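You operate a simulated robot arm through the tools that you are given. There is no shell and no other tool.

The job below is to be done with a simulated robot arm. You get a single attempt, and the scene is never put back.

## Task
Switch the iron off, unplug its base and lift the iron on to the iron shelf.
Fine: dial to OFF; off before unplugging; plug on the cabinet; the iron goes up last and ends cool. Set down upright: iron.

Only the result counts: the job must be done as asked and must still hold three seconds after the hand-in. Knocking over, shifting, dropping, spilling or breaking anything else fails it.

## Robot
A 7-joint arm with a two-finger parallel gripper, fixed in place. Base frame: the origin is at the foot of the arm, x ahead of it, y to its left, z up. Lengths are in m, angles in degrees, forces in N, time in s.
Its first joint turns from -132.0 to 132.0 degrees. Payload 3.91 kg.
The tool frame sits at the grasp point between the pads (the TCP): z along the fingers, y along the line on which they close. The tips reach 0.03 m beyond it. The gripper opens to 0.11 m. The fingers are 0.02 m wide and 0.01 m thick; the gripper's body (0.048 by 0.112 m) begins 0.055 m behind the TCP.
Orientation is told as [roll, pitch, yaw] about the base's x, y, z axes, in that order, counted from this pose: with the fingers straight down and closing along the base's y, the tool's x points along the base's -x, its y along +y and its z along -z.

## Interface
- The arm moves only by the tool servo_tool. Its arguments are lists of equal length, an entry for each row: "delta_rot": the turn, a rotation vector about the base's x, y, z in degrees, a list of three; "linear": the shift along the base's x, y, z in mm, a list of three; "gripper": the gripper command, from -1 (fully open) to 1 (shut), values between in proportion. In form: {"delta_rot": [[ax, ay, az], ...], "linear": [[dx, dy, dz], ...], "gripper": [gripper, ...]}. A call has 1 to 20 rows; each row is the pose to reach, as a shift and turn from the pose commanded when the call began. Rows are played at 5 a second. More than 0.05 m and 8.6 degrees between two rows, or a gripper value outside its range, and nothing of the call is played. A pose out of reach is approached as far as the arm can. The call stops where the force on the tool passes 90 N (or 10 N more than at its start, if that is more) or the arm is blocked; 0.2 s more then pass. The fingers move at their own pace (about 0.108 m/s each) and stop on an object; they squeeze with about 31 N. The grip force told is the motor's: it shows also when the fingers shut on nothing. Time passes only in rows, and 0.2 s behind the last, so rows that repeat a pose let the fingers close. It gives the time, the measured TCP pose, the force on the tool (base axes), the opening and the grip force at its end, in the units of the frame above (readings bear some noise), with the torque about the TCP (base axes, N m) and any sound that the robot's microphone picked up.
- Cameras (640 x 400 px; columns grow to the right, rows downward): "scene" is fixed at [0.0494, 0.6478, 1.3942]; the picture's right is [-0.35, -0.94, 0.00], its down [-0.41, 0.15, -0.90] and it looks along [0.84, -0.31, -0.44] (base axes); focal length 214 px, centre (320, 200). "wrist" rides on the gripper at [0.072, 0.017, -0.103] in the tool frame; the picture's right is [-0.23, 0.97, 0.00], its down [-0.76, -0.18, -0.62] and it looks along [-0.61, -0.14, 0.78] (tool axes); focal length 222 px, centre (320, 200). There is no depth. A picture from a camera that has moved, and an enlarged one, comes with that camera's place and axes in the base frame and with its lens.
- snapshot(camera): a new picture of that camera. It takes no simulated time.
- enlarge(camera, box): a new picture of the part [left, top, right, bottom] of that camera's present view, enlarged. It takes no simulated time.
- finish_job(): hands the job in; it is judged then, once.

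Nothing tells you positions but the pictures and the camera data. Unless the task says otherwise, let go and move clear before handing in.

The tools are called after "Emit:" as a command line: name --argument value ..., lists and objects as JSON in quotes. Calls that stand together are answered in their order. servo_tool: Moves the arm, as the interface text tells. Its arguments: {"type":"object","properties":{"delta_rot":{"type":"array","items":{"type":"array","items":{"type":"number"}}},"linear":{"type":"array","items":{"type":"array","items":{"type":"number"}}},"gripper":{"type":"array","items":{"type":"number"}}},"required":["delta_rot","linear","gripper"]} The other tools are called the same way: snapshot (camera) takes a picture; enlarge (camera, box) takes an enlarged picture of a part of a camera's view; finish_job () hands the job in.

At the start:

```text
time: 0.0
position: [0.4271, 0.298, 1.3949]
ee_rot: [0.0, -0.1, 0.0]
force: [-0.5, -0.8, 0.3]
moment: [-0.01, 0.01, -0.02]
grip_width: 0.1102
finger_force: 0.1
```

scene: 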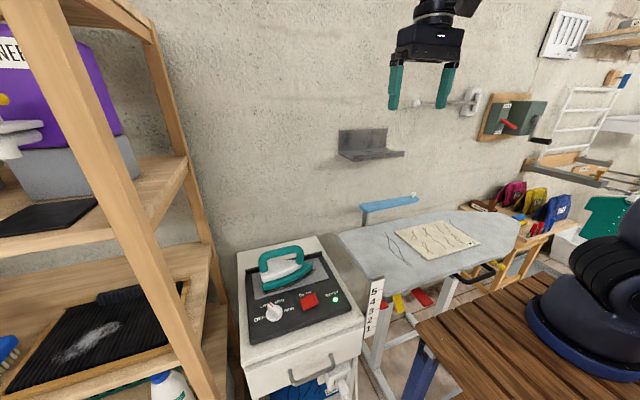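
wrist: 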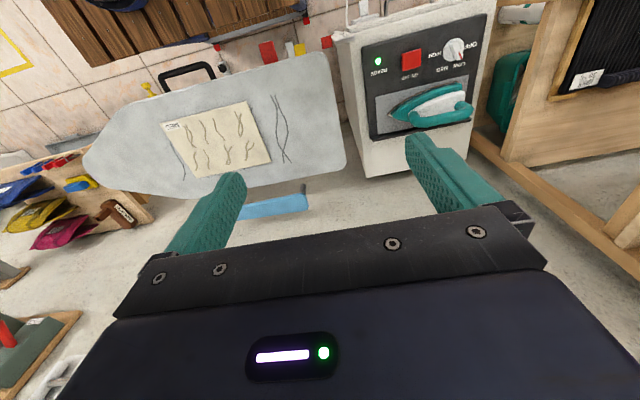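

I see an iron on its base on top of a small cabinet, with a dial, a red button and a green lamp, and a small grey wall shelf beyond it. I'll enlarge these areas before moving.

Emit:
enlarge --camera "scene" --box '[220, 220, 400, 400]'

Emit:
enlarge --camera "scene" --box '[320, 60, 500, 220]'

Emit:
enlarge --camera "wrist" --box '[320, 0, 520, 180]'

```text
2.22 times, centred on (310, 310) of scene
camera zoom: at [0.0494, 0.6478, 1.3942], right [-0.35, -0.94, 0.0], down [-0.41, 0.15, -0.9], along [0.84, -0.31, -0.44], focal length 477 px, centre (342, -44)
```

zoom: 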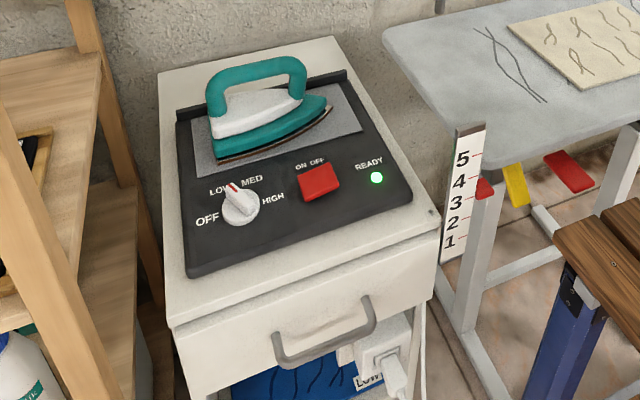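

```text
2.50 times, centred on (410, 140) of scene
camera zoom: at [0.0494, 0.6478, 1.3942], right [-0.35, -0.94, 0.0], down [-0.41, 0.15, -0.9], along [0.84, -0.31, -0.44], focal length 536 px, centre (95, 350)
```

zoom: 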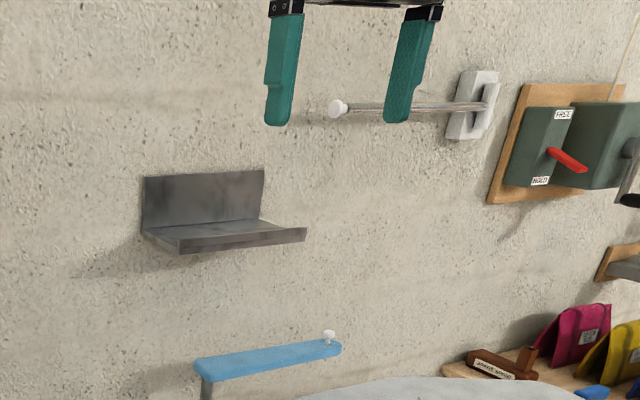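

```text
2.22 times, centred on (420, 90) of wrist
camera zoom: at [0.3555, 0.3154, 1.4991], right [0.23, 0.97, 0.0], down [0.76, -0.18, 0.62], along [0.61, -0.14, -0.78], focal length 494 px, centre (98, 444)
```

zoom: 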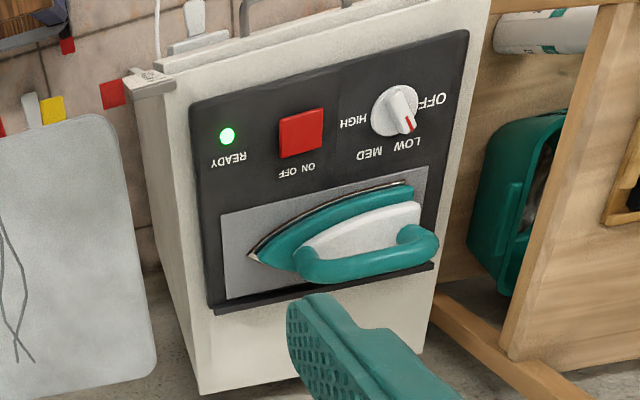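

The dial triangulates to about (0.49, 0.63, 0.82). I want a closer look at the switch, the dial and the socket below the drawer.

Emit:
enlarge --camera "scene" --box '[240, 280, 360, 355]'

Emit:
enlarge --camera "scene" --box '[280, 340, 376, 400]'

Emit:
enlarge --camera "wrist" --box '[320, 0, 400, 50]'

Emit:
enlarge --camera "wrist" --box '[360, 10, 488, 140]'

Emit:
enlarge --camera "scene" --box '[0, 0, 240, 200]'

Emit:
enlarge --camera "scene" --box '[0, 200, 240, 400]'

Emit:
enlarge --camera "scene" --box '[440, 0, 640, 250]'

```text
5.33 times, centred on (300, 318) of scene
camera zoom: at [0.0494, 0.6478, 1.3942], right [-0.35, -0.94, 0.0], down [-0.41, 0.15, -0.9], along [0.84, -0.31, -0.44], focal length 1144 px, centre (427, -427)
```

zoom: 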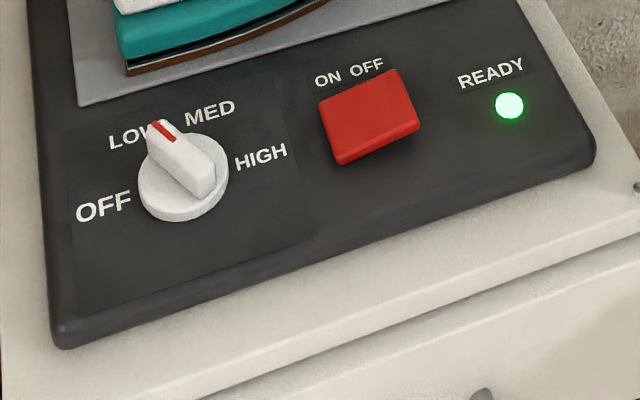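

```text
6.67 times, centred on (328, 370) of scene
camera zoom: at [0.0494, 0.6478, 1.3942], right [-0.35, -0.94, 0.0], down [-0.41, 0.15, -0.9], along [0.84, -0.31, -0.44], focal length 1430 px, centre (267, -933)
```

zoom: 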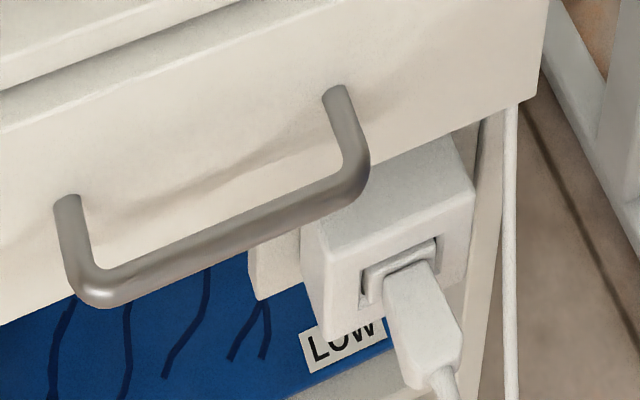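

```text
8.00 times, centred on (360, 25) of wrist
camera zoom: at [0.3555, 0.3154, 1.4991], right [0.23, 0.97, 0.0], down [0.76, -0.18, 0.62], along [0.61, -0.14, -0.78], focal length 1777 px, centre (0, 1600)
```

zoom: 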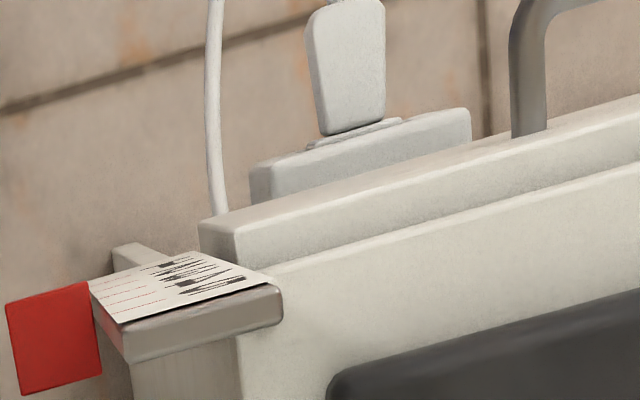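

```text
3.08 times, centred on (424, 75) of wrist
camera zoom: at [0.3555, 0.3154, 1.4991], right [0.23, 0.97, 0.0], down [0.76, -0.18, 0.62], along [0.61, -0.14, -0.78], focal length 684 px, centre (0, 585)
```

zoom: 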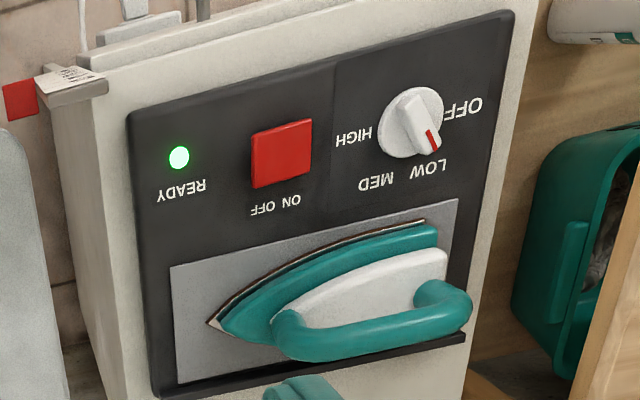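

```text
2.00 times, centred on (120, 100) of scene
camera zoom: at [0.0494, 0.6478, 1.3942], right [-0.35, -0.94, 0.0], down [-0.41, 0.15, -0.9], along [0.84, -0.31, -0.44], focal length 429 px, centre (720, 400)
```

zoom: 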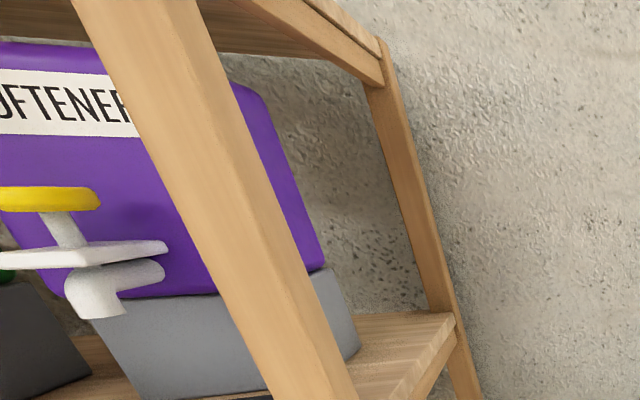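

```text
2.00 times, centred on (120, 300) of scene
camera zoom: at [0.0494, 0.6478, 1.3942], right [-0.35, -0.94, 0.0], down [-0.41, 0.15, -0.9], along [0.84, -0.31, -0.44], focal length 429 px, centre (720, 0)
```

zoom: 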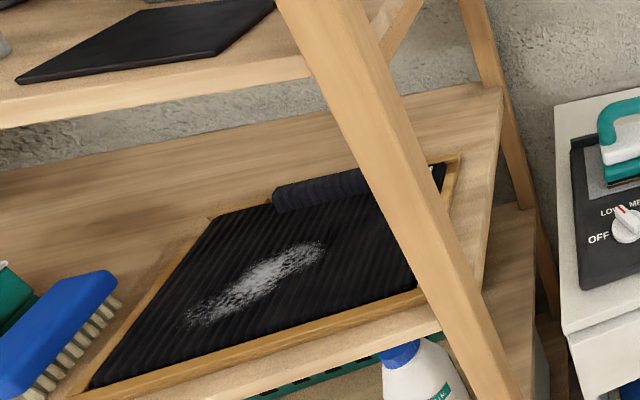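

```text
1.60 times, centred on (540, 125) of scene
camera zoom: at [0.0494, 0.6478, 1.3942], right [-0.35, -0.94, 0.0], down [-0.41, 0.15, -0.9], along [0.84, -0.31, -0.44], focal length 343 px, centre (-32, 320)
```

zoom: 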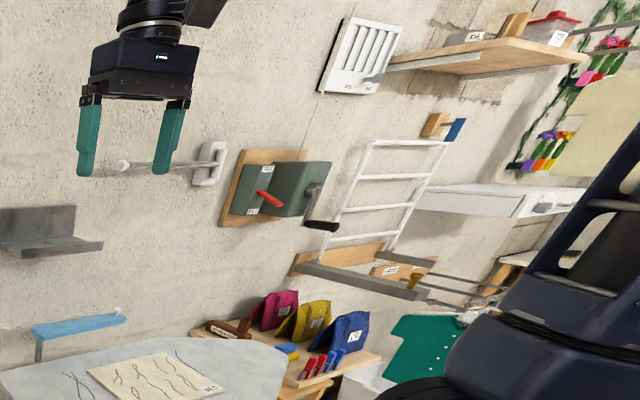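

The panel is axis-aligned (x 0.43–0.72, y 0.40–0.70, z about 0.80), and the socket and plug are below the drawer front near y 0.42. I'll move to a viewing pose over the panel.

Emit:
servo_tool --delta_rot '[[0, 0, 0], [0, 0, 0], [0, 0, 0], [0, 0, 0], [0, 0, 0], [0, 0, 0], [0, 0, 0], [0, 0, 0], [0, 0, 0], [0, 0, 0], [0, 0, 0], [0, 0, 0]]' --linear '[[-6, 25, -29], [-13, 50, -58], [-19, 75, -86], [-26, 100, -115], [-32, 125, -144], [-38, 150, -172], [-45, 175, -200], [-51, 200, -230], [-57, 225, -259], [-64, 250, -287], [-70, 275, -316], [-77, 302, -345]]' --gripper '[-1, -1, -1, -1, -1, -1, -1, -1, -1, -1, -1, -1]'

```text
time: 2.6
position: [0.3511, 0.6002, 1.0518]
ee_rot: [0.0, -0.1, 0.0]
force: [-0.3, 0.0, 0.0]
moment: [0.03, -0.01, -0.01]
grip_width: 0.11
finger_force: 0.0
```

The arm should now be above and in front of the panel. I'll look with both cameras.

Emit:
snapshot --camera "wrist"

Emit:
snapshot --camera "scene"

Emit:
enlarge --camera "wrist" --box '[160, 0, 480, 200]'

```text
taken
camera wrist: at [0.2794, 0.6172, 1.1552], right [0.23, 0.97, 0.0], down [0.76, -0.18, 0.62], along [0.61, -0.14, -0.78], focal length 222 px, centre (320, 200)
```

wrist: 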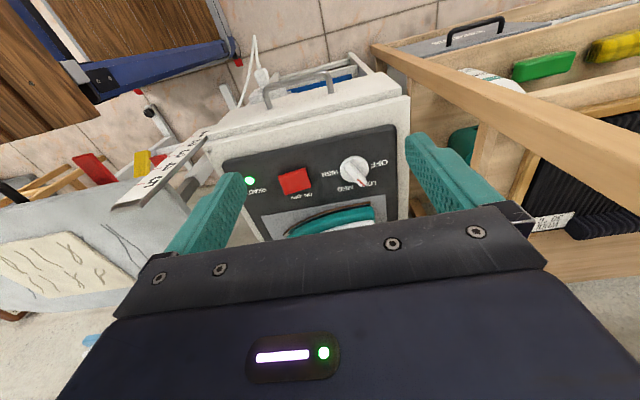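

```text
taken
```

scene: 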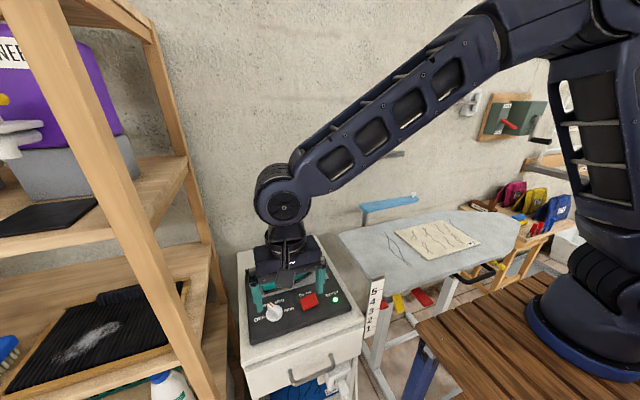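

```text
2.00 times, centred on (320, 100) of wrist
camera zoom: at [0.2794, 0.6172, 1.1552], right [0.23, 0.97, 0.0], down [0.76, -0.18, 0.62], along [0.61, -0.14, -0.78], focal length 444 px, centre (320, 400)
```

zoom: 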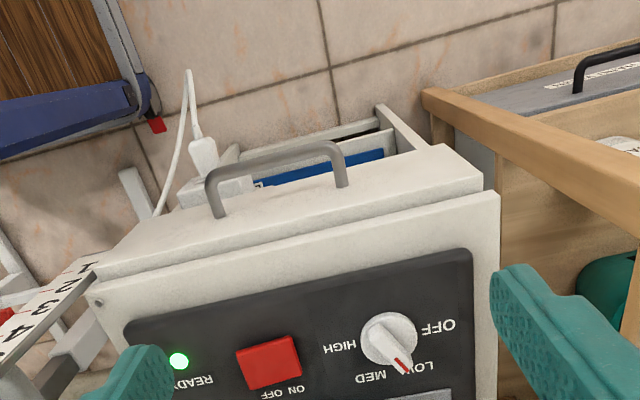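

I now place the dial at about (0.49, 0.63), with OFF toward +y and the red mark at LOW. I'll move down for a close view of the dial and switch.

Emit:
servo_tool --delta_rot '[[0, 0, 0], [0, 0, 0], [0, 0, 0], [0, 0, 0]]' --linear '[[10, 0, -25], [20, 0, -50], [35, -5, -75], [50, -10, -100]]' --gripper '[-1, -1, -1, -1]'

Emit:
snapshot --camera "wrist"

Emit:
enlarge --camera "wrist" --box '[200, 20, 440, 180]'

Emit:
enlarge --camera "wrist" --box '[240, 60, 320, 120]'

Emit:
enlarge --camera "scene" --box '[240, 250, 360, 330]'

```text
time: 3.6
position: [0.4002, 0.5887, 0.9508]
ee_rot: [-0.1, -0.1, 0.0]
force: [-0.5, 0.2, 0.6]
moment: [0.0, -0.02, 0.0]
grip_width: 0.1099
finger_force: 0.0
```

```text
taken
camera wrist: at [0.3284, 0.606, 1.054], right [0.23, 0.97, 0.0], down [0.76, -0.18, 0.62], along [0.61, -0.14, -0.78], focal length 222 px, centre (320, 200)
```

wrist: 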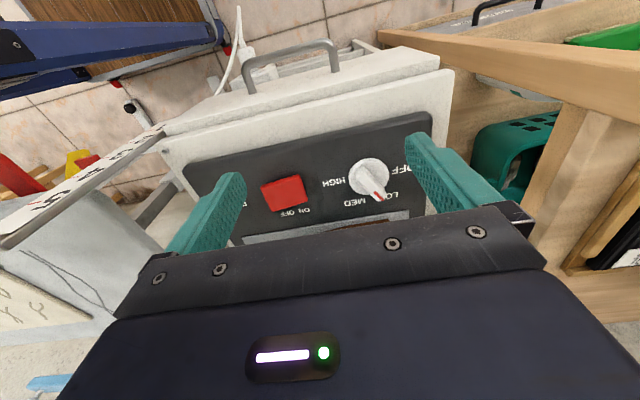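

```text
2.50 times, centred on (320, 100) of wrist
camera zoom: at [0.3284, 0.606, 1.054], right [0.23, 0.97, 0.0], down [0.76, -0.18, 0.62], along [0.61, -0.14, -0.78], focal length 555 px, centre (320, 450)
```

zoom: 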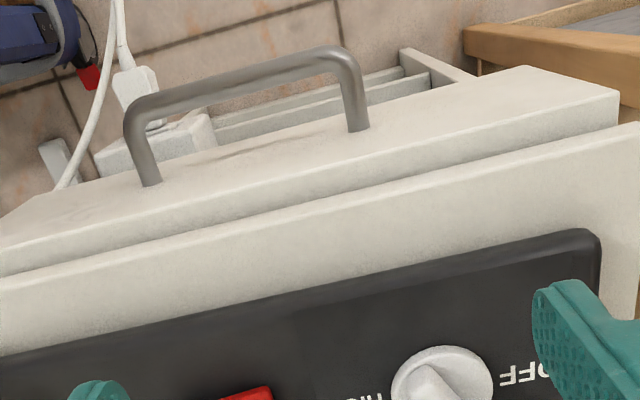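

```text
6.67 times, centred on (280, 90) of wrist
camera zoom: at [0.3284, 0.606, 1.054], right [0.23, 0.97, 0.0], down [0.76, -0.18, 0.62], along [0.61, -0.14, -0.78], focal length 1481 px, centre (587, 933)
```

zoom: 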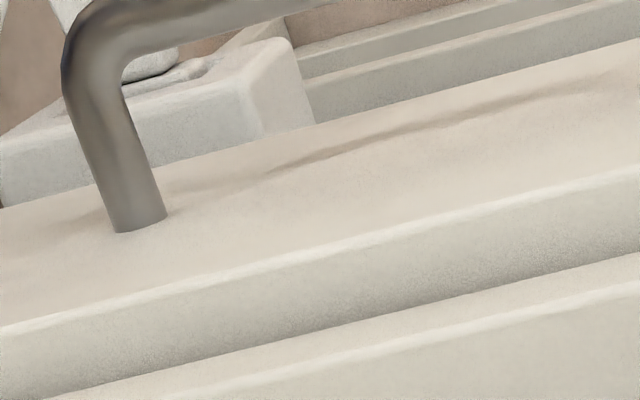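

```text
5.00 times, centred on (300, 290) of scene
camera zoom: at [0.0494, 0.6478, 1.3942], right [-0.35, -0.94, 0.0], down [-0.41, 0.15, -0.9], along [0.84, -0.31, -0.44], focal length 1072 px, centre (420, -250)
```

zoom: 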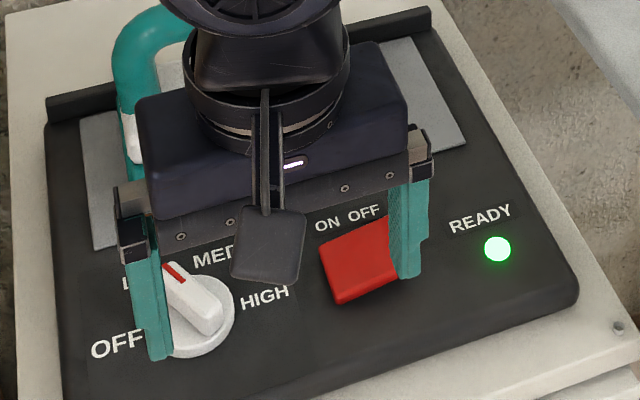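

The dial and switch are in view. I'll enlarge them at higher zoom.

Emit:
enlarge --camera "wrist" --box '[250, 140, 410, 240]'

Emit:
enlarge --camera "scene" --box '[290, 285, 330, 315]'

```text
4.00 times, centred on (330, 190) of wrist
camera zoom: at [0.3284, 0.606, 1.054], right [0.23, 0.97, 0.0], down [0.76, -0.18, 0.62], along [0.61, -0.14, -0.78], focal length 888 px, centre (280, 240)
```

zoom: 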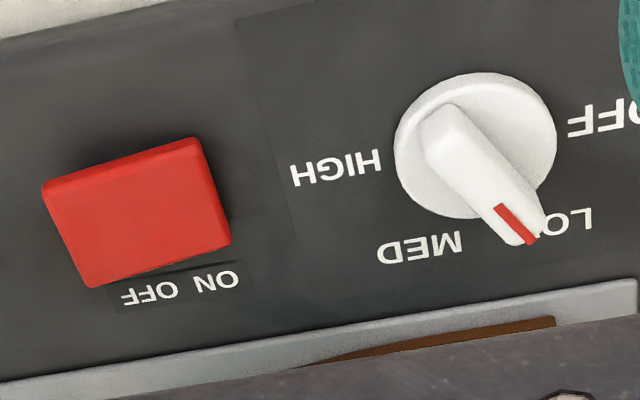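

```text
13.33 times, centred on (310, 300) of scene
camera zoom: at [0.0494, 0.6478, 1.3942], right [-0.35, -0.94, 0.0], down [-0.41, 0.15, -0.9], along [0.84, -0.31, -0.44], focal length 2860 px, centre (453, -1133)
```

zoom: 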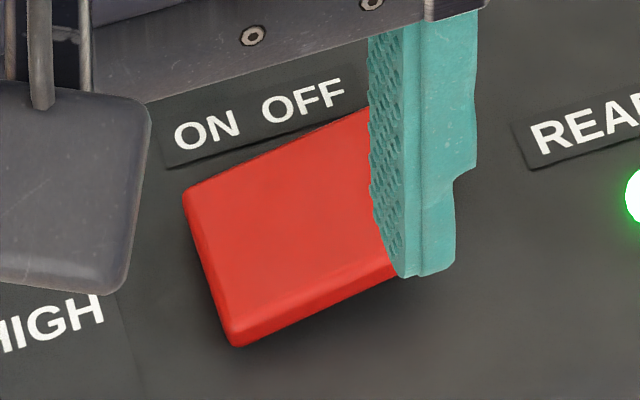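

The panel surface is near z 0.824, the dial centre is about (0.478, 0.630), and its blade points about 29° CCW from +x at LOW, with OFF near 90°. I'll move above the dial, yaw 29° so the fingers straddle the blade, and go down partway.

Emit:
servo_tool --delta_rot '[[0, 0, 6], [0, 0, 12], [0, 0, 18], [0, 0, 24], [0, 0, 29], [0, 0, 29], [0, 0, 29]]' --linear '[[20, 10, 0], [40, 20, 0], [60, 30, 0], [78, 40, 0], [78, 40, -10], [78, 40, -30], [78, 40, -50]]' --gripper '[-1, -1, -1, -0.5, -0.3, -0.3, -0.3]'

Emit:
snapshot --camera "wrist"

Emit:
enlarge --camera "scene" --box '[230, 240, 370, 350]'

Emit:
enlarge --camera "scene" --box '[250, 280, 310, 330]'

```text
time: 5.2
position: [0.4778, 0.6302, 0.9012]
ee_rot: [0.0, 0.0, 29.0]
force: [-0.3, -0.3, 0.6]
moment: [0.03, -0.03, -0.03]
grip_width: 0.0716
finger_force: 0.1
```

```text
taken
camera wrist: at [0.4074, 0.6101, 1.0039], right [-0.27, 0.96, 0.0], down [0.75, 0.21, 0.62], along [0.6, 0.17, -0.78], focal length 222 px, centre (320, 200)
```

wrist: 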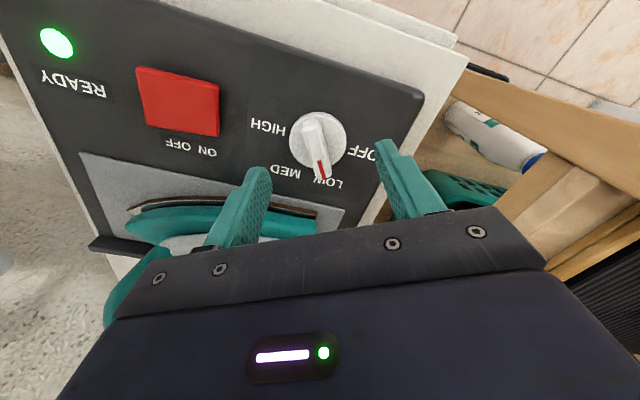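

```text
3.64 times, centred on (300, 295) of scene
camera zoom: at [0.0494, 0.6478, 1.3942], right [-0.35, -0.94, 0.0], down [-0.41, 0.15, -0.9], along [0.84, -0.31, -0.44], focal length 780 px, centre (393, -146)
```

zoom: 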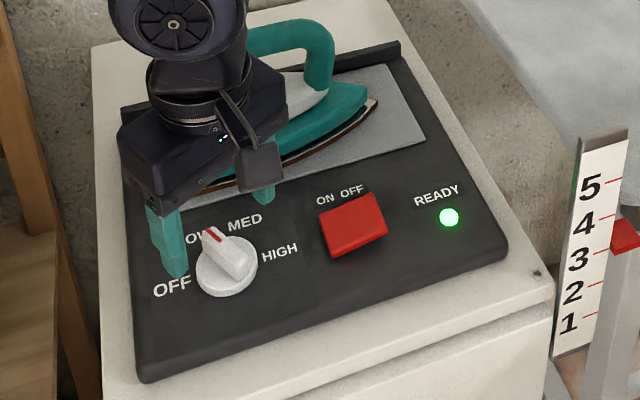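

```text
8.00 times, centred on (280, 305) of scene
camera zoom: at [0.0494, 0.6478, 1.3942], right [-0.35, -0.94, 0.0], down [-0.41, 0.15, -0.9], along [0.84, -0.31, -0.44], focal length 1716 px, centre (640, -640)
```

zoom: 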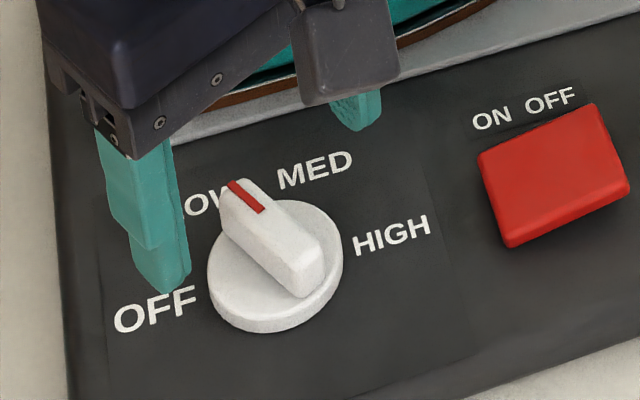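

The blade sits between the fingers and the estimated centre is (0.481, 0.630). I'll go lower in small steps and check for contact.

Emit:
servo_tool --delta_rot '[[0, 0, 0], [0, 0, 0], [0, 0, 0], [0, 0, 0]]' --linear '[[3, 0, -8], [3, 0, -16], [3, 0, -24], [3, 0, -28]]' --gripper '[-0.3, -0.3, -0.3, -0.3]'

Emit:
enlarge --camera "wrist" --box '[220, 90, 420, 240]'

Emit:
enlarge --camera "scene" --box '[250, 280, 310, 330]'

```text
time: 6.2
position: [0.4811, 0.6294, 0.8723]
ee_rot: [0.1, 0.0, 29.0]
force: [0.3, -0.3, 0.0]
moment: [-0.01, 0.0, 0.01]
grip_width: 0.0716
finger_force: 0.0
```

```text
2.67 times, centred on (320, 165) of wrist
camera zoom: at [0.41, 0.6105, 0.9757], right [-0.27, 0.96, 0.0], down [0.75, 0.21, 0.62], along [0.6, 0.17, -0.78], focal length 592 px, centre (320, 293)
```

zoom: 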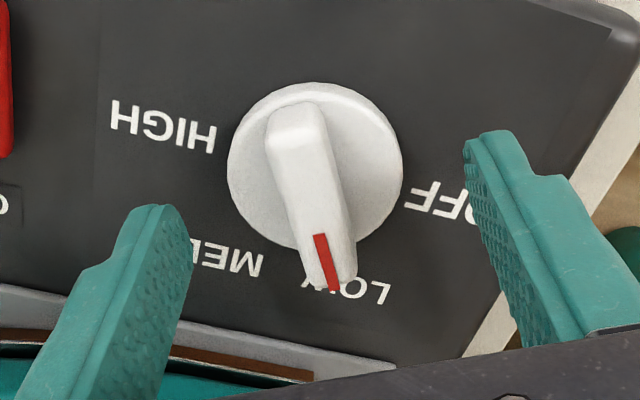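

```text
8.00 times, centred on (280, 305) of scene
camera zoom: at [0.0494, 0.6478, 1.3942], right [-0.35, -0.94, 0.0], down [-0.41, 0.15, -0.9], along [0.84, -0.31, -0.44], focal length 1716 px, centre (640, -640)
```

zoom: 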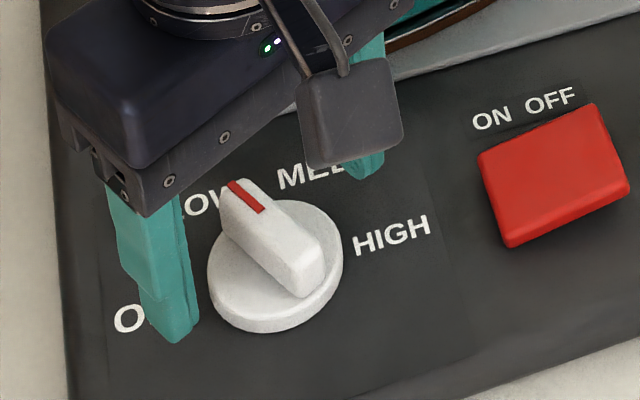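

The dial blade is centred between the fingers, with the tips near z 0.842. I'll go a bit lower in small steps and then close gently.

Emit:
servo_tool --delta_rot '[[0, 0, 0], [0, 0, 0], [0, 0, 0], [0, 0, 0]]' --linear '[[0, 0, -2], [0, 0, -4], [0, 0, -6], [0, 0, -7]]' --gripper '[-0.3, -0.3, -0.3, -0.3]'

Emit:
servo_tool --delta_rot '[[0, 0, 0], [0, 0, 0], [0, 0, 0], [0, 0, 0]]' --linear '[[0, 0, 0], [0, 0, 0], [0, 0, 0], [0, 0, 0]]' --gripper '[0.2, 0.5, 1, 1]'

Emit:
enlarge --camera "wrist" --box '[220, 90, 420, 240]'

Emit:
enlarge --camera "scene" --box '[250, 280, 310, 330]'

```text
time: 7.2
position: [0.4811, 0.6306, 0.8658]
ee_rot: [0.0, 0.0, 29.0]
force: [0.3, 0.5, 0.7]
moment: [0.06, -0.01, 0.07]
grip_width: 0.0716
finger_force: 0.1
```

```text
time: 8.2
position: [0.4813, 0.6285, 0.8656]
ee_rot: [-0.1, 0.0, 29.0]
force: [4.0, -15.4, 1.9]
moment: [-0.42, 0.17, -0.01]
grip_width: 0.0139
finger_force: 44.9
```

```text
2.67 times, centred on (320, 165) of wrist
camera zoom: at [0.4108, 0.6092, 0.969], right [-0.27, 0.96, 0.0], down [0.75, 0.21, 0.62], along [0.6, 0.17, -0.78], focal length 592 px, centre (320, 293)
```

zoom: 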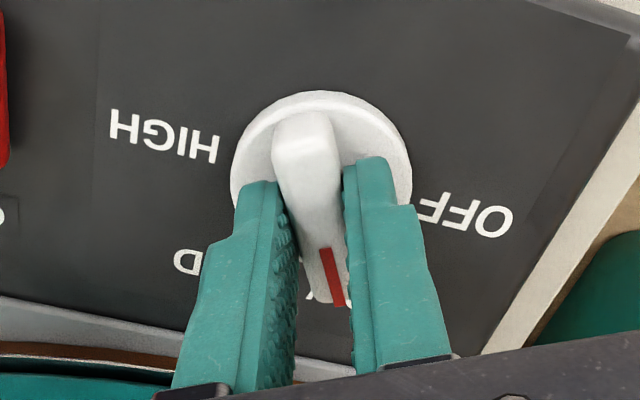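

```text
8.00 times, centred on (280, 305) of scene
camera zoom: at [0.0494, 0.6478, 1.3942], right [-0.35, -0.94, 0.0], down [-0.41, 0.15, -0.9], along [0.84, -0.31, -0.44], focal length 1716 px, centre (640, -640)
```

zoom: 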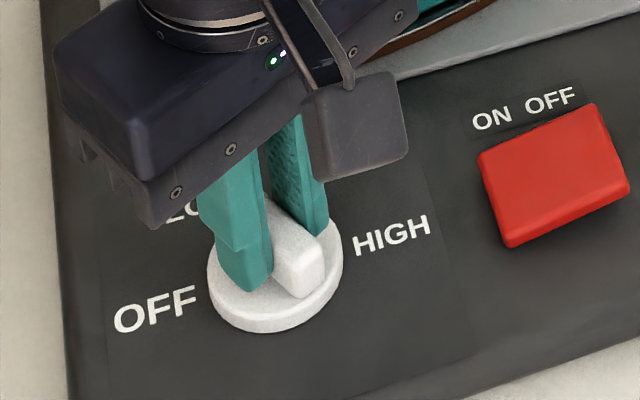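

The blade is gripped (14 mm wide) and the side force suggests the centre is about 1.5 mm toward −y. I'll turn the dial counter-clockwise toward OFF.

Emit:
servo_tool --delta_rot '[[0, 0, 6], [0, 0, 12], [0, 0, 18], [0, 0, 24], [0, 0, 30], [0, 0, 36], [0, 0, 42], [0, 0, 48]]' --linear '[[0, -1.5, 0], [0, -1.5, 0], [0, -1.5, 0], [0, -1.5, 0], [0, -1.5, 0], [0, -1.5, 0], [0, -1.5, 0], [0, -1.5, 0]]' --gripper '[1, 1, 1, 1, 1, 1, 1, 1]'

Emit:
enlarge --camera "scene" --box '[250, 280, 350, 350]'

Emit:
snapshot --camera "wrist"

```text
time: 10.0
position: [0.4838, 0.6288, 0.8675]
ee_rot: [-0.1, 0.1, 77.2]
force: [19.6, -7.7, -3.1]
moment: [0.61, -0.59, -0.05]
grip_width: 0.0139
finger_force: 45.0
```

```text
5.71 times, centred on (300, 315) of scene
camera zoom: at [0.0494, 0.6478, 1.3942], right [-0.35, -0.94, 0.0], down [-0.41, 0.15, -0.9], along [0.84, -0.31, -0.44], focal length 1226 px, centre (434, -457)
```

zoom: 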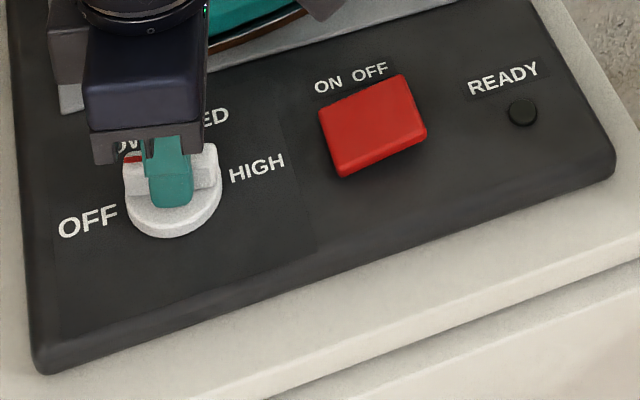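

```text
taken
camera wrist: at [0.4505, 0.5618, 0.969], right [-0.9, 0.44, 0.0], down [0.34, 0.7, 0.62], along [0.27, 0.56, -0.78], focal length 222 px, centre (320, 200)
```

wrist: 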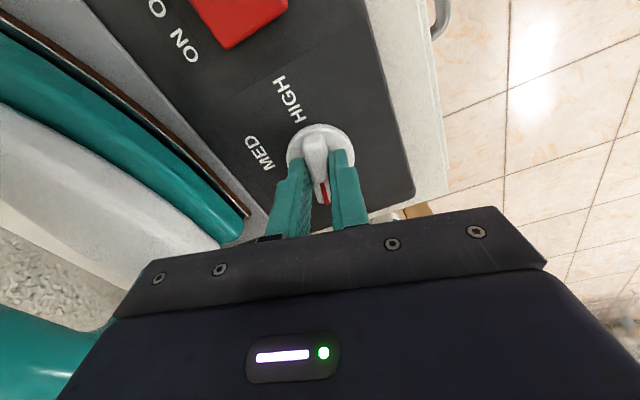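

The READY lamp went out and the dial is near OFF. I'll recentre slightly (+3 mm x) and turn the last degrees, watching the torque.

Emit:
servo_tool --delta_rot '[[0, 0, 0], [0, 0, 3], [0, 0, 6], [0, 0, 9], [0, 0, 12]]' --linear '[[3, 0, 0], [3, 0, 0], [3, 0, 0], [3, 0, 0], [3, 0, 0]]' --gripper '[1, 1, 1, 1, 1]'

Emit:
enlarge --camera "scene" --box '[250, 280, 350, 350]'

```text
time: 11.2
position: [0.4815, 0.6291, 0.8662]
ee_rot: [0.2, 0.1, 89.1]
force: [-14.3, -17.3, 7.1]
moment: [-1.23, 0.28, 0.02]
grip_width: 0.0138
finger_force: 44.9
```

```text
5.71 times, centred on (300, 315) of scene
camera zoom: at [0.0494, 0.6478, 1.3942], right [-0.35, -0.94, 0.0], down [-0.41, 0.15, -0.9], along [0.84, -0.31, -0.44], focal length 1226 px, centre (434, -457)
```

zoom: 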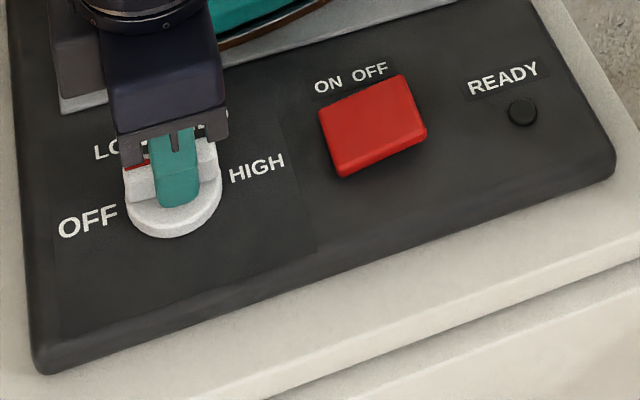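

The dial looks at or near OFF. I'll release, rise and look at it.

Emit:
servo_tool --delta_rot '[[0, 0, 0], [0, 0, 0], [0, 0, 0], [0, 0, 0], [0, 0, 0], [0, 0, 0]]' --linear '[[-1, 0, 0], [-1, 0, 0], [-1, 0, 0], [-1, 0, 30], [-1, 0, 70], [-1, 0, 100]]' --gripper '[0.2, 0.1, 0.1, 0.1, 0.1, 0.1]'

Emit:
snapshot --camera "wrist"

Emit:
enlarge --camera "scene" --box '[250, 280, 350, 350]'

```text
time: 12.6
position: [0.483, 0.6289, 0.9656]
ee_rot: [0.0, 0.0, 89.0]
force: [0.2, 0.0, -0.4]
moment: [0.0, 0.02, 0.03]
grip_width: 0.0494
finger_force: 0.0
```

```text
taken
camera wrist: at [0.4658, 0.5565, 1.0691], right [-0.97, 0.24, 0.0], down [0.19, 0.76, 0.62], along [0.15, 0.6, -0.78], focal length 222 px, centre (320, 200)
```

wrist: 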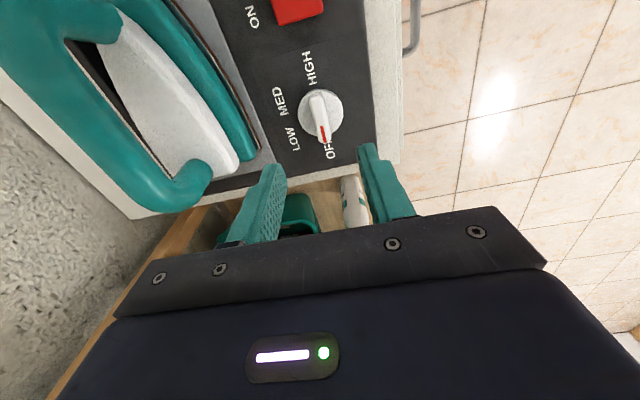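

```text
5.71 times, centred on (300, 315) of scene
camera zoom: at [0.0494, 0.6478, 1.3942], right [-0.35, -0.94, 0.0], down [-0.41, 0.15, -0.9], along [0.84, -0.31, -0.44], focal length 1226 px, centre (434, -457)
```

zoom: 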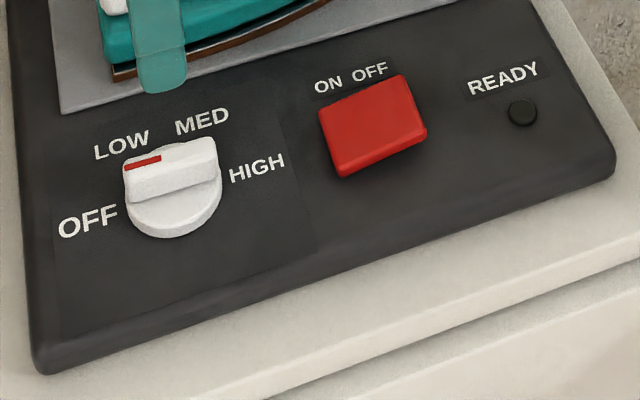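

The dial points close to OFF. I'll measure its angle in an enlarged view, and look at the rocker as well.

Emit:
enlarge --camera "wrist" --box '[230, 40, 390, 170]'

Emit:
enlarge --camera "wrist" --box '[200, 0, 360, 80]'

```text
3.08 times, centred on (310, 105) of wrist
camera zoom: at [0.4658, 0.5565, 1.0691], right [-0.97, 0.24, 0.0], down [0.19, 0.76, 0.62], along [0.15, 0.6, -0.78], focal length 684 px, centre (351, 492)
```

zoom: 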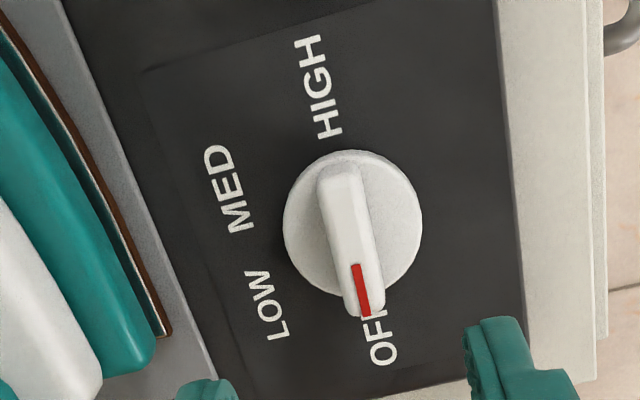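

```text
4.00 times, centred on (280, 40) of wrist
camera zoom: at [0.4658, 0.5565, 1.0691], right [-0.97, 0.24, 0.0], down [0.19, 0.76, 0.62], along [0.15, 0.6, -0.78], focal length 888 px, centre (480, 840)
```

zoom: 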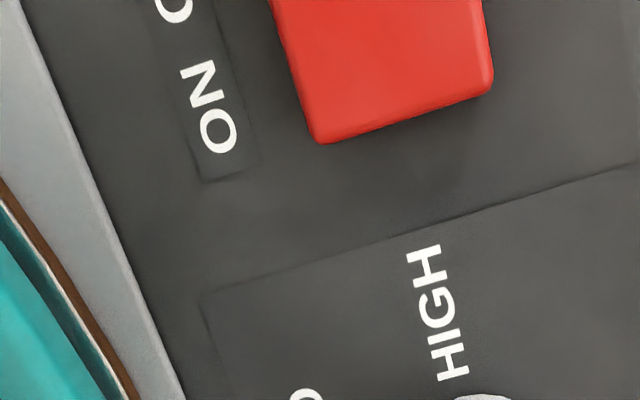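

The dial lines up with OFF within a couple of degrees. By triangulation the rocker's OFF side (−y) sits higher than its ON side, so it's still pressed to ON. I'll press its OFF half at about (0.481, 0.508) with closed fingers, moving above it first.

Emit:
servo_tool --delta_rot '[[0, 0, -8], [0, 0, -16], [0, 0, -24], [0, 0, -32], [0, 0, -40], [0, 0, -48], [0, 0, -56], [0, 0, -64], [0, 0, -72], [0, 0, -80], [0, 0, -89], [0, 0, -89], [0, 0, -89]]' --linear '[[0, 0, 0], [0, -11, 0], [0, -22, 0], [0, -33, 0], [0, -44, 0], [0, -55, 0], [0, -66, 0], [0, -77, 0], [0, -88, 0], [0, -99, 0], [0, -110, 0], [-1, -121, -30], [-1, -121, -60]]' --gripper '[0.1, 0.1, 0.3, 0.5, 0.7, 0.9, 1, 1, 1, 1, 1, 1, 1]'

Emit:
snapshot --camera "wrist"

Emit:
enlarge --camera "wrist" --box '[240, 80, 400, 200]'

Emit:
enlarge --camera "scene" --box '[260, 250, 350, 320]'

```text
refused: row 11 steps farther than a row can; nothing moved
```

```text
taken
camera wrist: at [0.4658, 0.5565, 1.0691], right [-0.97, 0.24, 0.0], down [0.19, 0.76, 0.62], along [0.15, 0.6, -0.78], focal length 222 px, centre (320, 200)
```

wrist: 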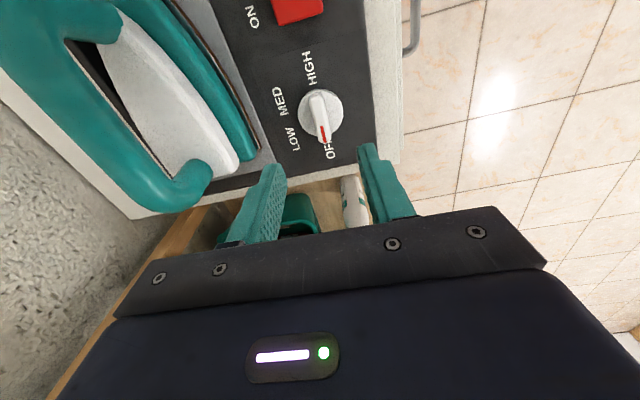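

```text
3.33 times, centred on (320, 140) of wrist
camera zoom: at [0.4658, 0.5565, 1.0691], right [-0.97, 0.24, 0.0], down [0.19, 0.76, 0.62], along [0.15, 0.6, -0.78], focal length 740 px, centre (320, 400)
```

zoom: 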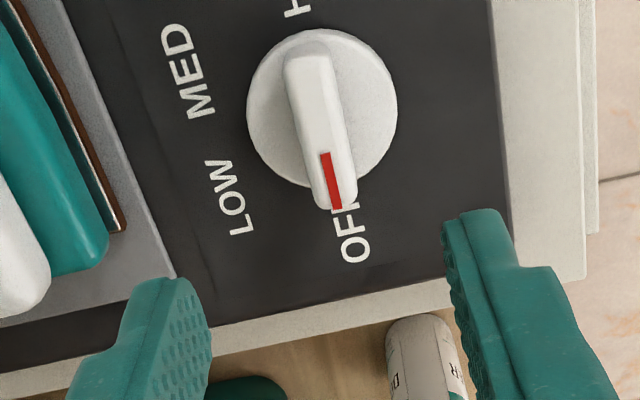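

```text
5.71 times, centred on (305, 285) of scene
camera zoom: at [0.0494, 0.6478, 1.3942], right [-0.35, -0.94, 0.0], down [-0.41, 0.15, -0.9], along [0.84, -0.31, -0.44], focal length 1226 px, centre (406, -286)
```

zoom: 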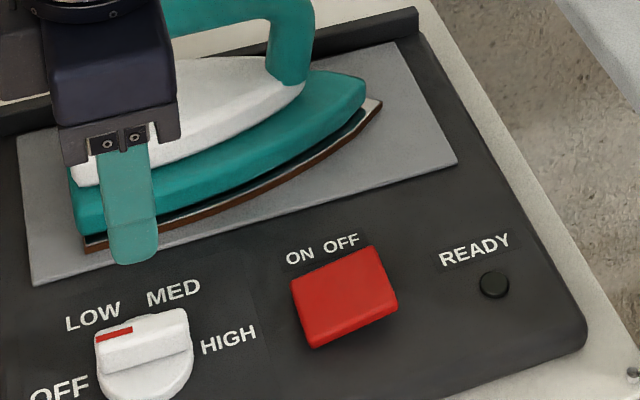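

A row turned 9°, which is over the limit, so nothing moved. I'll resend it with smaller turns.

Emit:
servo_tool --delta_rot '[[0, 0, -8], [0, 0, -16], [0, 0, -24], [0, 0, -32], [0, 0, -40], [0, 0, -48], [0, 0, -56], [0, 0, -64], [0, 0, -72], [0, 0, -80], [0, 0, -85], [0, 0, -89], [0, 0, -89]]' --linear '[[0, 0, 0], [0, -11, 0], [0, -22, 0], [0, -33, 0], [0, -44, 0], [0, -55, 0], [0, -66, 0], [0, -77, 0], [0, -88, 0], [0, -99, 0], [0, -110, 0], [-1, -121, -30], [-1, -121, -60]]' --gripper '[0.1, 0.1, 0.3, 0.5, 0.7, 0.9, 1, 1, 1, 1, 1, 1, 1]'

Emit:
snapshot --camera "wrist"

Emit:
enlarge --camera "wrist" --box '[240, 80, 400, 200]'

Emit:
enlarge --camera "scene" --box '[260, 250, 350, 320]'

```text
time: 15.4
position: [0.4827, 0.5077, 0.9049]
ee_rot: [0.0, 0.0, 0.0]
force: [0.2, -0.1, 0.6]
moment: [-0.02, 0.02, -0.01]
grip_width: 0.0001
finger_force: 30.7
```

```text
taken
camera wrist: at [0.4105, 0.5252, 1.0085], right [0.23, 0.97, 0.0], down [0.76, -0.18, 0.62], along [0.61, -0.14, -0.78], focal length 222 px, centre (320, 200)
```

wrist: 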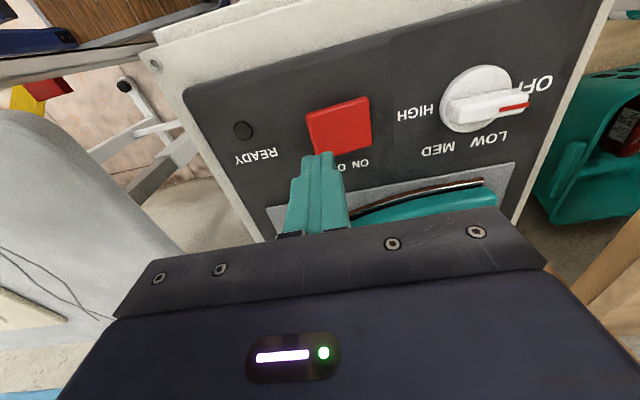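

```text
3.33 times, centred on (320, 140) of wrist
camera zoom: at [0.4105, 0.5252, 1.0085], right [0.23, 0.97, 0.0], down [0.76, -0.18, 0.62], along [0.61, -0.14, -0.78], focal length 740 px, centre (320, 400)
```

zoom: 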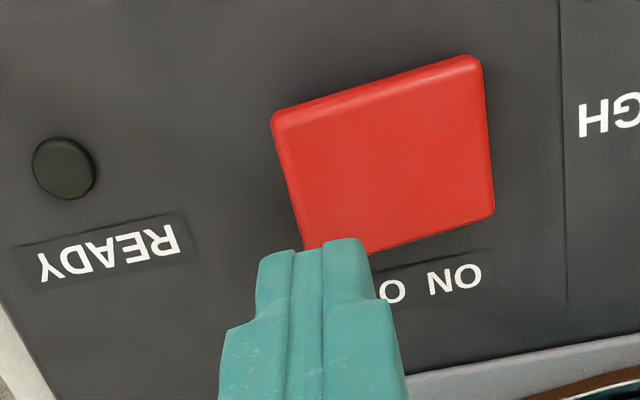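

```text
5.71 times, centred on (305, 285) of scene
camera zoom: at [0.0494, 0.6478, 1.3942], right [-0.35, -0.94, 0.0], down [-0.41, 0.15, -0.9], along [0.84, -0.31, -0.44], focal length 1226 px, centre (406, -286)
```

zoom: 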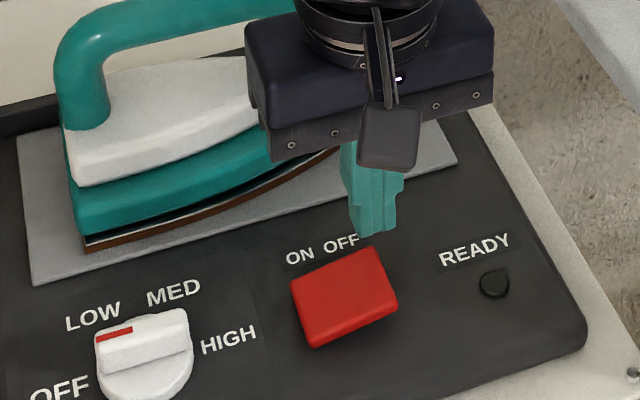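

Triangulating all four corners confirms the rocker is ON: its OFF edge is at z about 0.845 and its ON edge about 0.827. I'll press the OFF half down in small steps.

Emit:
servo_tool --delta_rot '[[0, 0, 0], [0, 0, 0], [0, 0, 0], [0, 0, 0], [0, 0, 0], [0, 0, 0], [0, 0, 0], [0, 0, 0]]' --linear '[[0, 0, -12], [0, 0, -24], [0, 0, -28], [0, 0, -30], [0, 0, -32], [0, 0, -34], [0, 0, -36], [0, 0, -38]]' --gripper '[1, 1, 1, 1, 1, 1, 1, 1]'

Emit:
enlarge --camera "scene" --box '[260, 250, 350, 320]'

Emit:
enlarge --camera "wrist" --box '[240, 80, 400, 200]'

```text
time: 17.2
position: [0.4827, 0.5072, 0.8665]
ee_rot: [-0.1, 0.0, 0.1]
force: [0.7, -0.7, 0.1]
moment: [0.0, 0.01, 0.01]
grip_width: 0.0001
finger_force: 31.2
```

```text
5.71 times, centred on (305, 285) of scene
camera zoom: at [0.0494, 0.6478, 1.3942], right [-0.35, -0.94, 0.0], down [-0.41, 0.15, -0.9], along [0.84, -0.31, -0.44], focal length 1226 px, centre (406, -286)
```

zoom: 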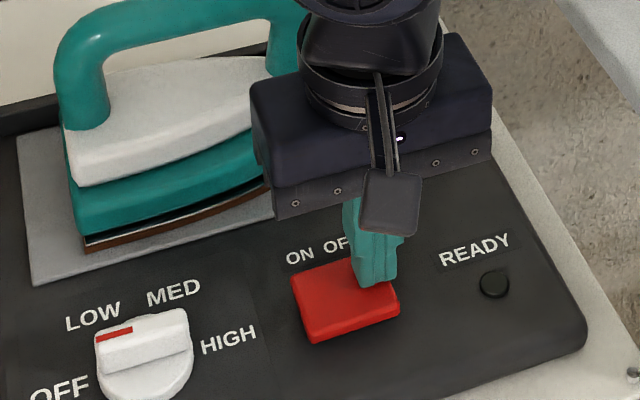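

```text
3.33 times, centred on (320, 140) of wrist
camera zoom: at [0.4108, 0.5247, 0.971], right [0.23, 0.97, 0.0], down [0.76, -0.18, 0.62], along [0.61, -0.14, -0.78], focal length 740 px, centre (320, 400)
```

zoom: 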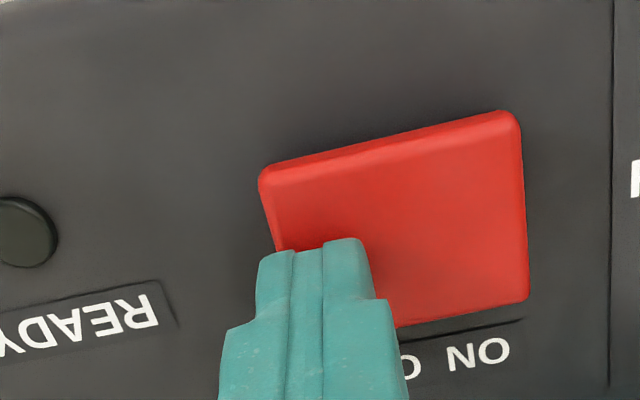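

The rocker is tipping toward OFF. I'll press a few mm more to seat it, then rise and check.

Emit:
servo_tool --delta_rot '[[0, 0, 0], [0, 0, 0], [0, 0, 0]]' --linear '[[0, 0, -1.5], [0, 0, -3], [0, 0, -4]]' --gripper '[1, 1, 1]'

Emit:
enlarge --camera "scene" --box '[260, 250, 350, 320]'

```text
time: 18.0
position: [0.4826, 0.5062, 0.8656]
ee_rot: [0.0, 0.0, 0.0]
force: [-7.1, -27.7, 32.4]
moment: [-0.51, 0.22, 0.04]
grip_width: 0.0002
finger_force: 31.1
```

```text
5.71 times, centred on (305, 285) of scene
camera zoom: at [0.0494, 0.6478, 1.3942], right [-0.35, -0.94, 0.0], down [-0.41, 0.15, -0.9], along [0.84, -0.31, -0.44], focal length 1226 px, centre (406, -286)
```

zoom: 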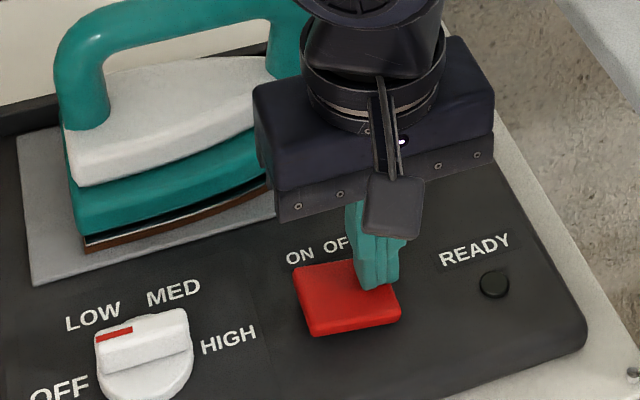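

It hit bottom at 32 N. I'll rise and back off toward −x to check the rocker and see the plug area.

Emit:
servo_tool --delta_rot '[[0, 0, 0], [0, 0, 0], [0, 0, 0], [0, 0, 0], [0, 0, 0], [0, 0, 0], [0, 0, 0], [0, 0, 0]]' --linear '[[0, 0, 10], [0, 0, 40], [0, 0, 80], [-40, -12, 95], [-80, -25, 95], [-120, -40, 95], [-160, -55, 95], [-200, -70, 95]]' --gripper '[1, 1, 1, 0.5, 0, -0.5, -1, -1]'

Emit:
snapshot --camera "wrist"

Emit:
enlarge --camera "wrist" --box '[220, 20, 420, 160]'

Emit:
enlarge --camera "scene" --box '[240, 240, 360, 340]'

Emit:
enlarge --camera "scene" --box '[280, 330, 380, 400]'

```text
time: 19.8
position: [0.2825, 0.4383, 0.9601]
ee_rot: [0.0, 0.0, -0.1]
force: [0.7, 0.4, -0.3]
moment: [0.01, 0.06, 0.0]
grip_width: 0.1099
finger_force: 0.2
```

```text
taken
camera wrist: at [0.2113, 0.4547, 1.063], right [0.23, 0.97, 0.0], down [0.76, -0.18, 0.62], along [0.61, -0.14, -0.78], focal length 222 px, centre (320, 200)
```

wrist: 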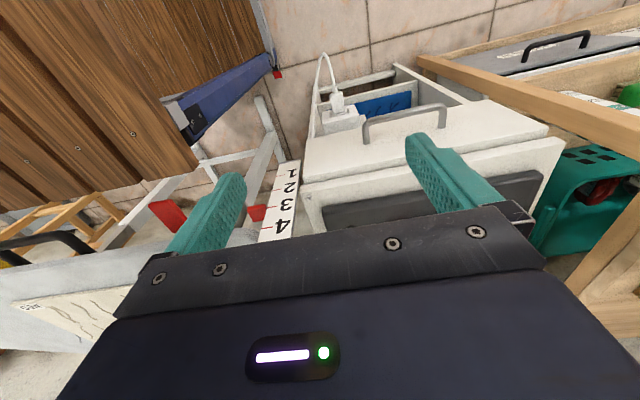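

```text
2.86 times, centred on (320, 90) of wrist
camera zoom: at [0.2113, 0.4547, 1.063], right [0.23, 0.97, 0.0], down [0.76, -0.18, 0.62], along [0.61, -0.14, -0.78], focal length 635 px, centre (320, 514)
```

zoom: 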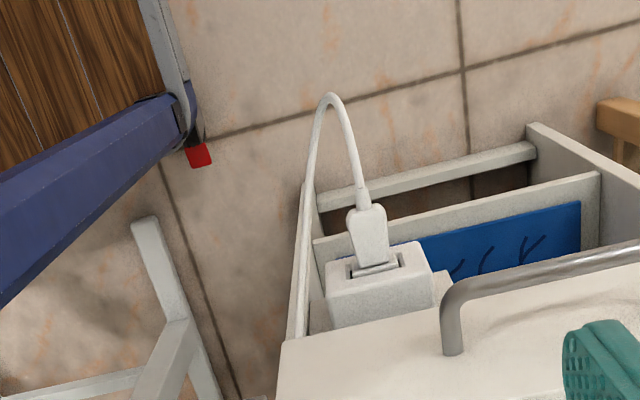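

```text
4.00 times, centred on (300, 290) of scene
camera zoom: at [0.0494, 0.6478, 1.3942], right [-0.35, -0.94, 0.0], down [-0.41, 0.15, -0.9], along [0.84, -0.31, -0.44], focal length 858 px, centre (400, -160)
```

zoom: 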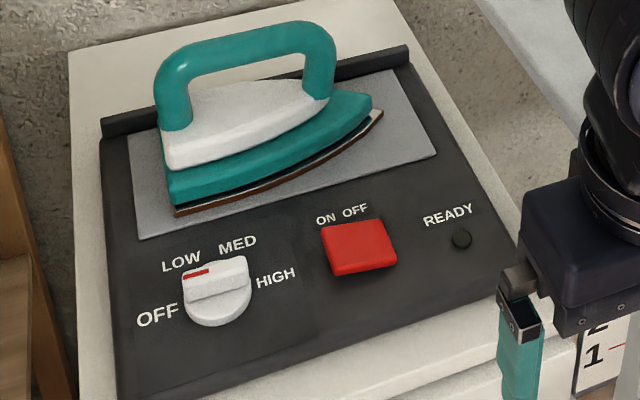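

```text
5.71 times, centred on (330, 365) of scene
camera zoom: at [0.0494, 0.6478, 1.3942], right [-0.35, -0.94, 0.0], down [-0.41, 0.15, -0.9], along [0.84, -0.31, -0.44], focal length 1226 px, centre (263, -743)
```

zoom: 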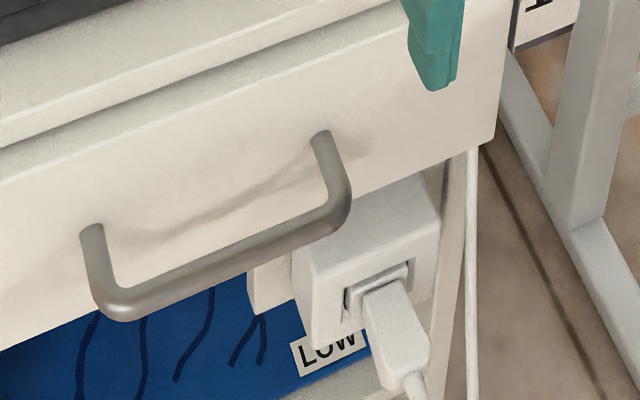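

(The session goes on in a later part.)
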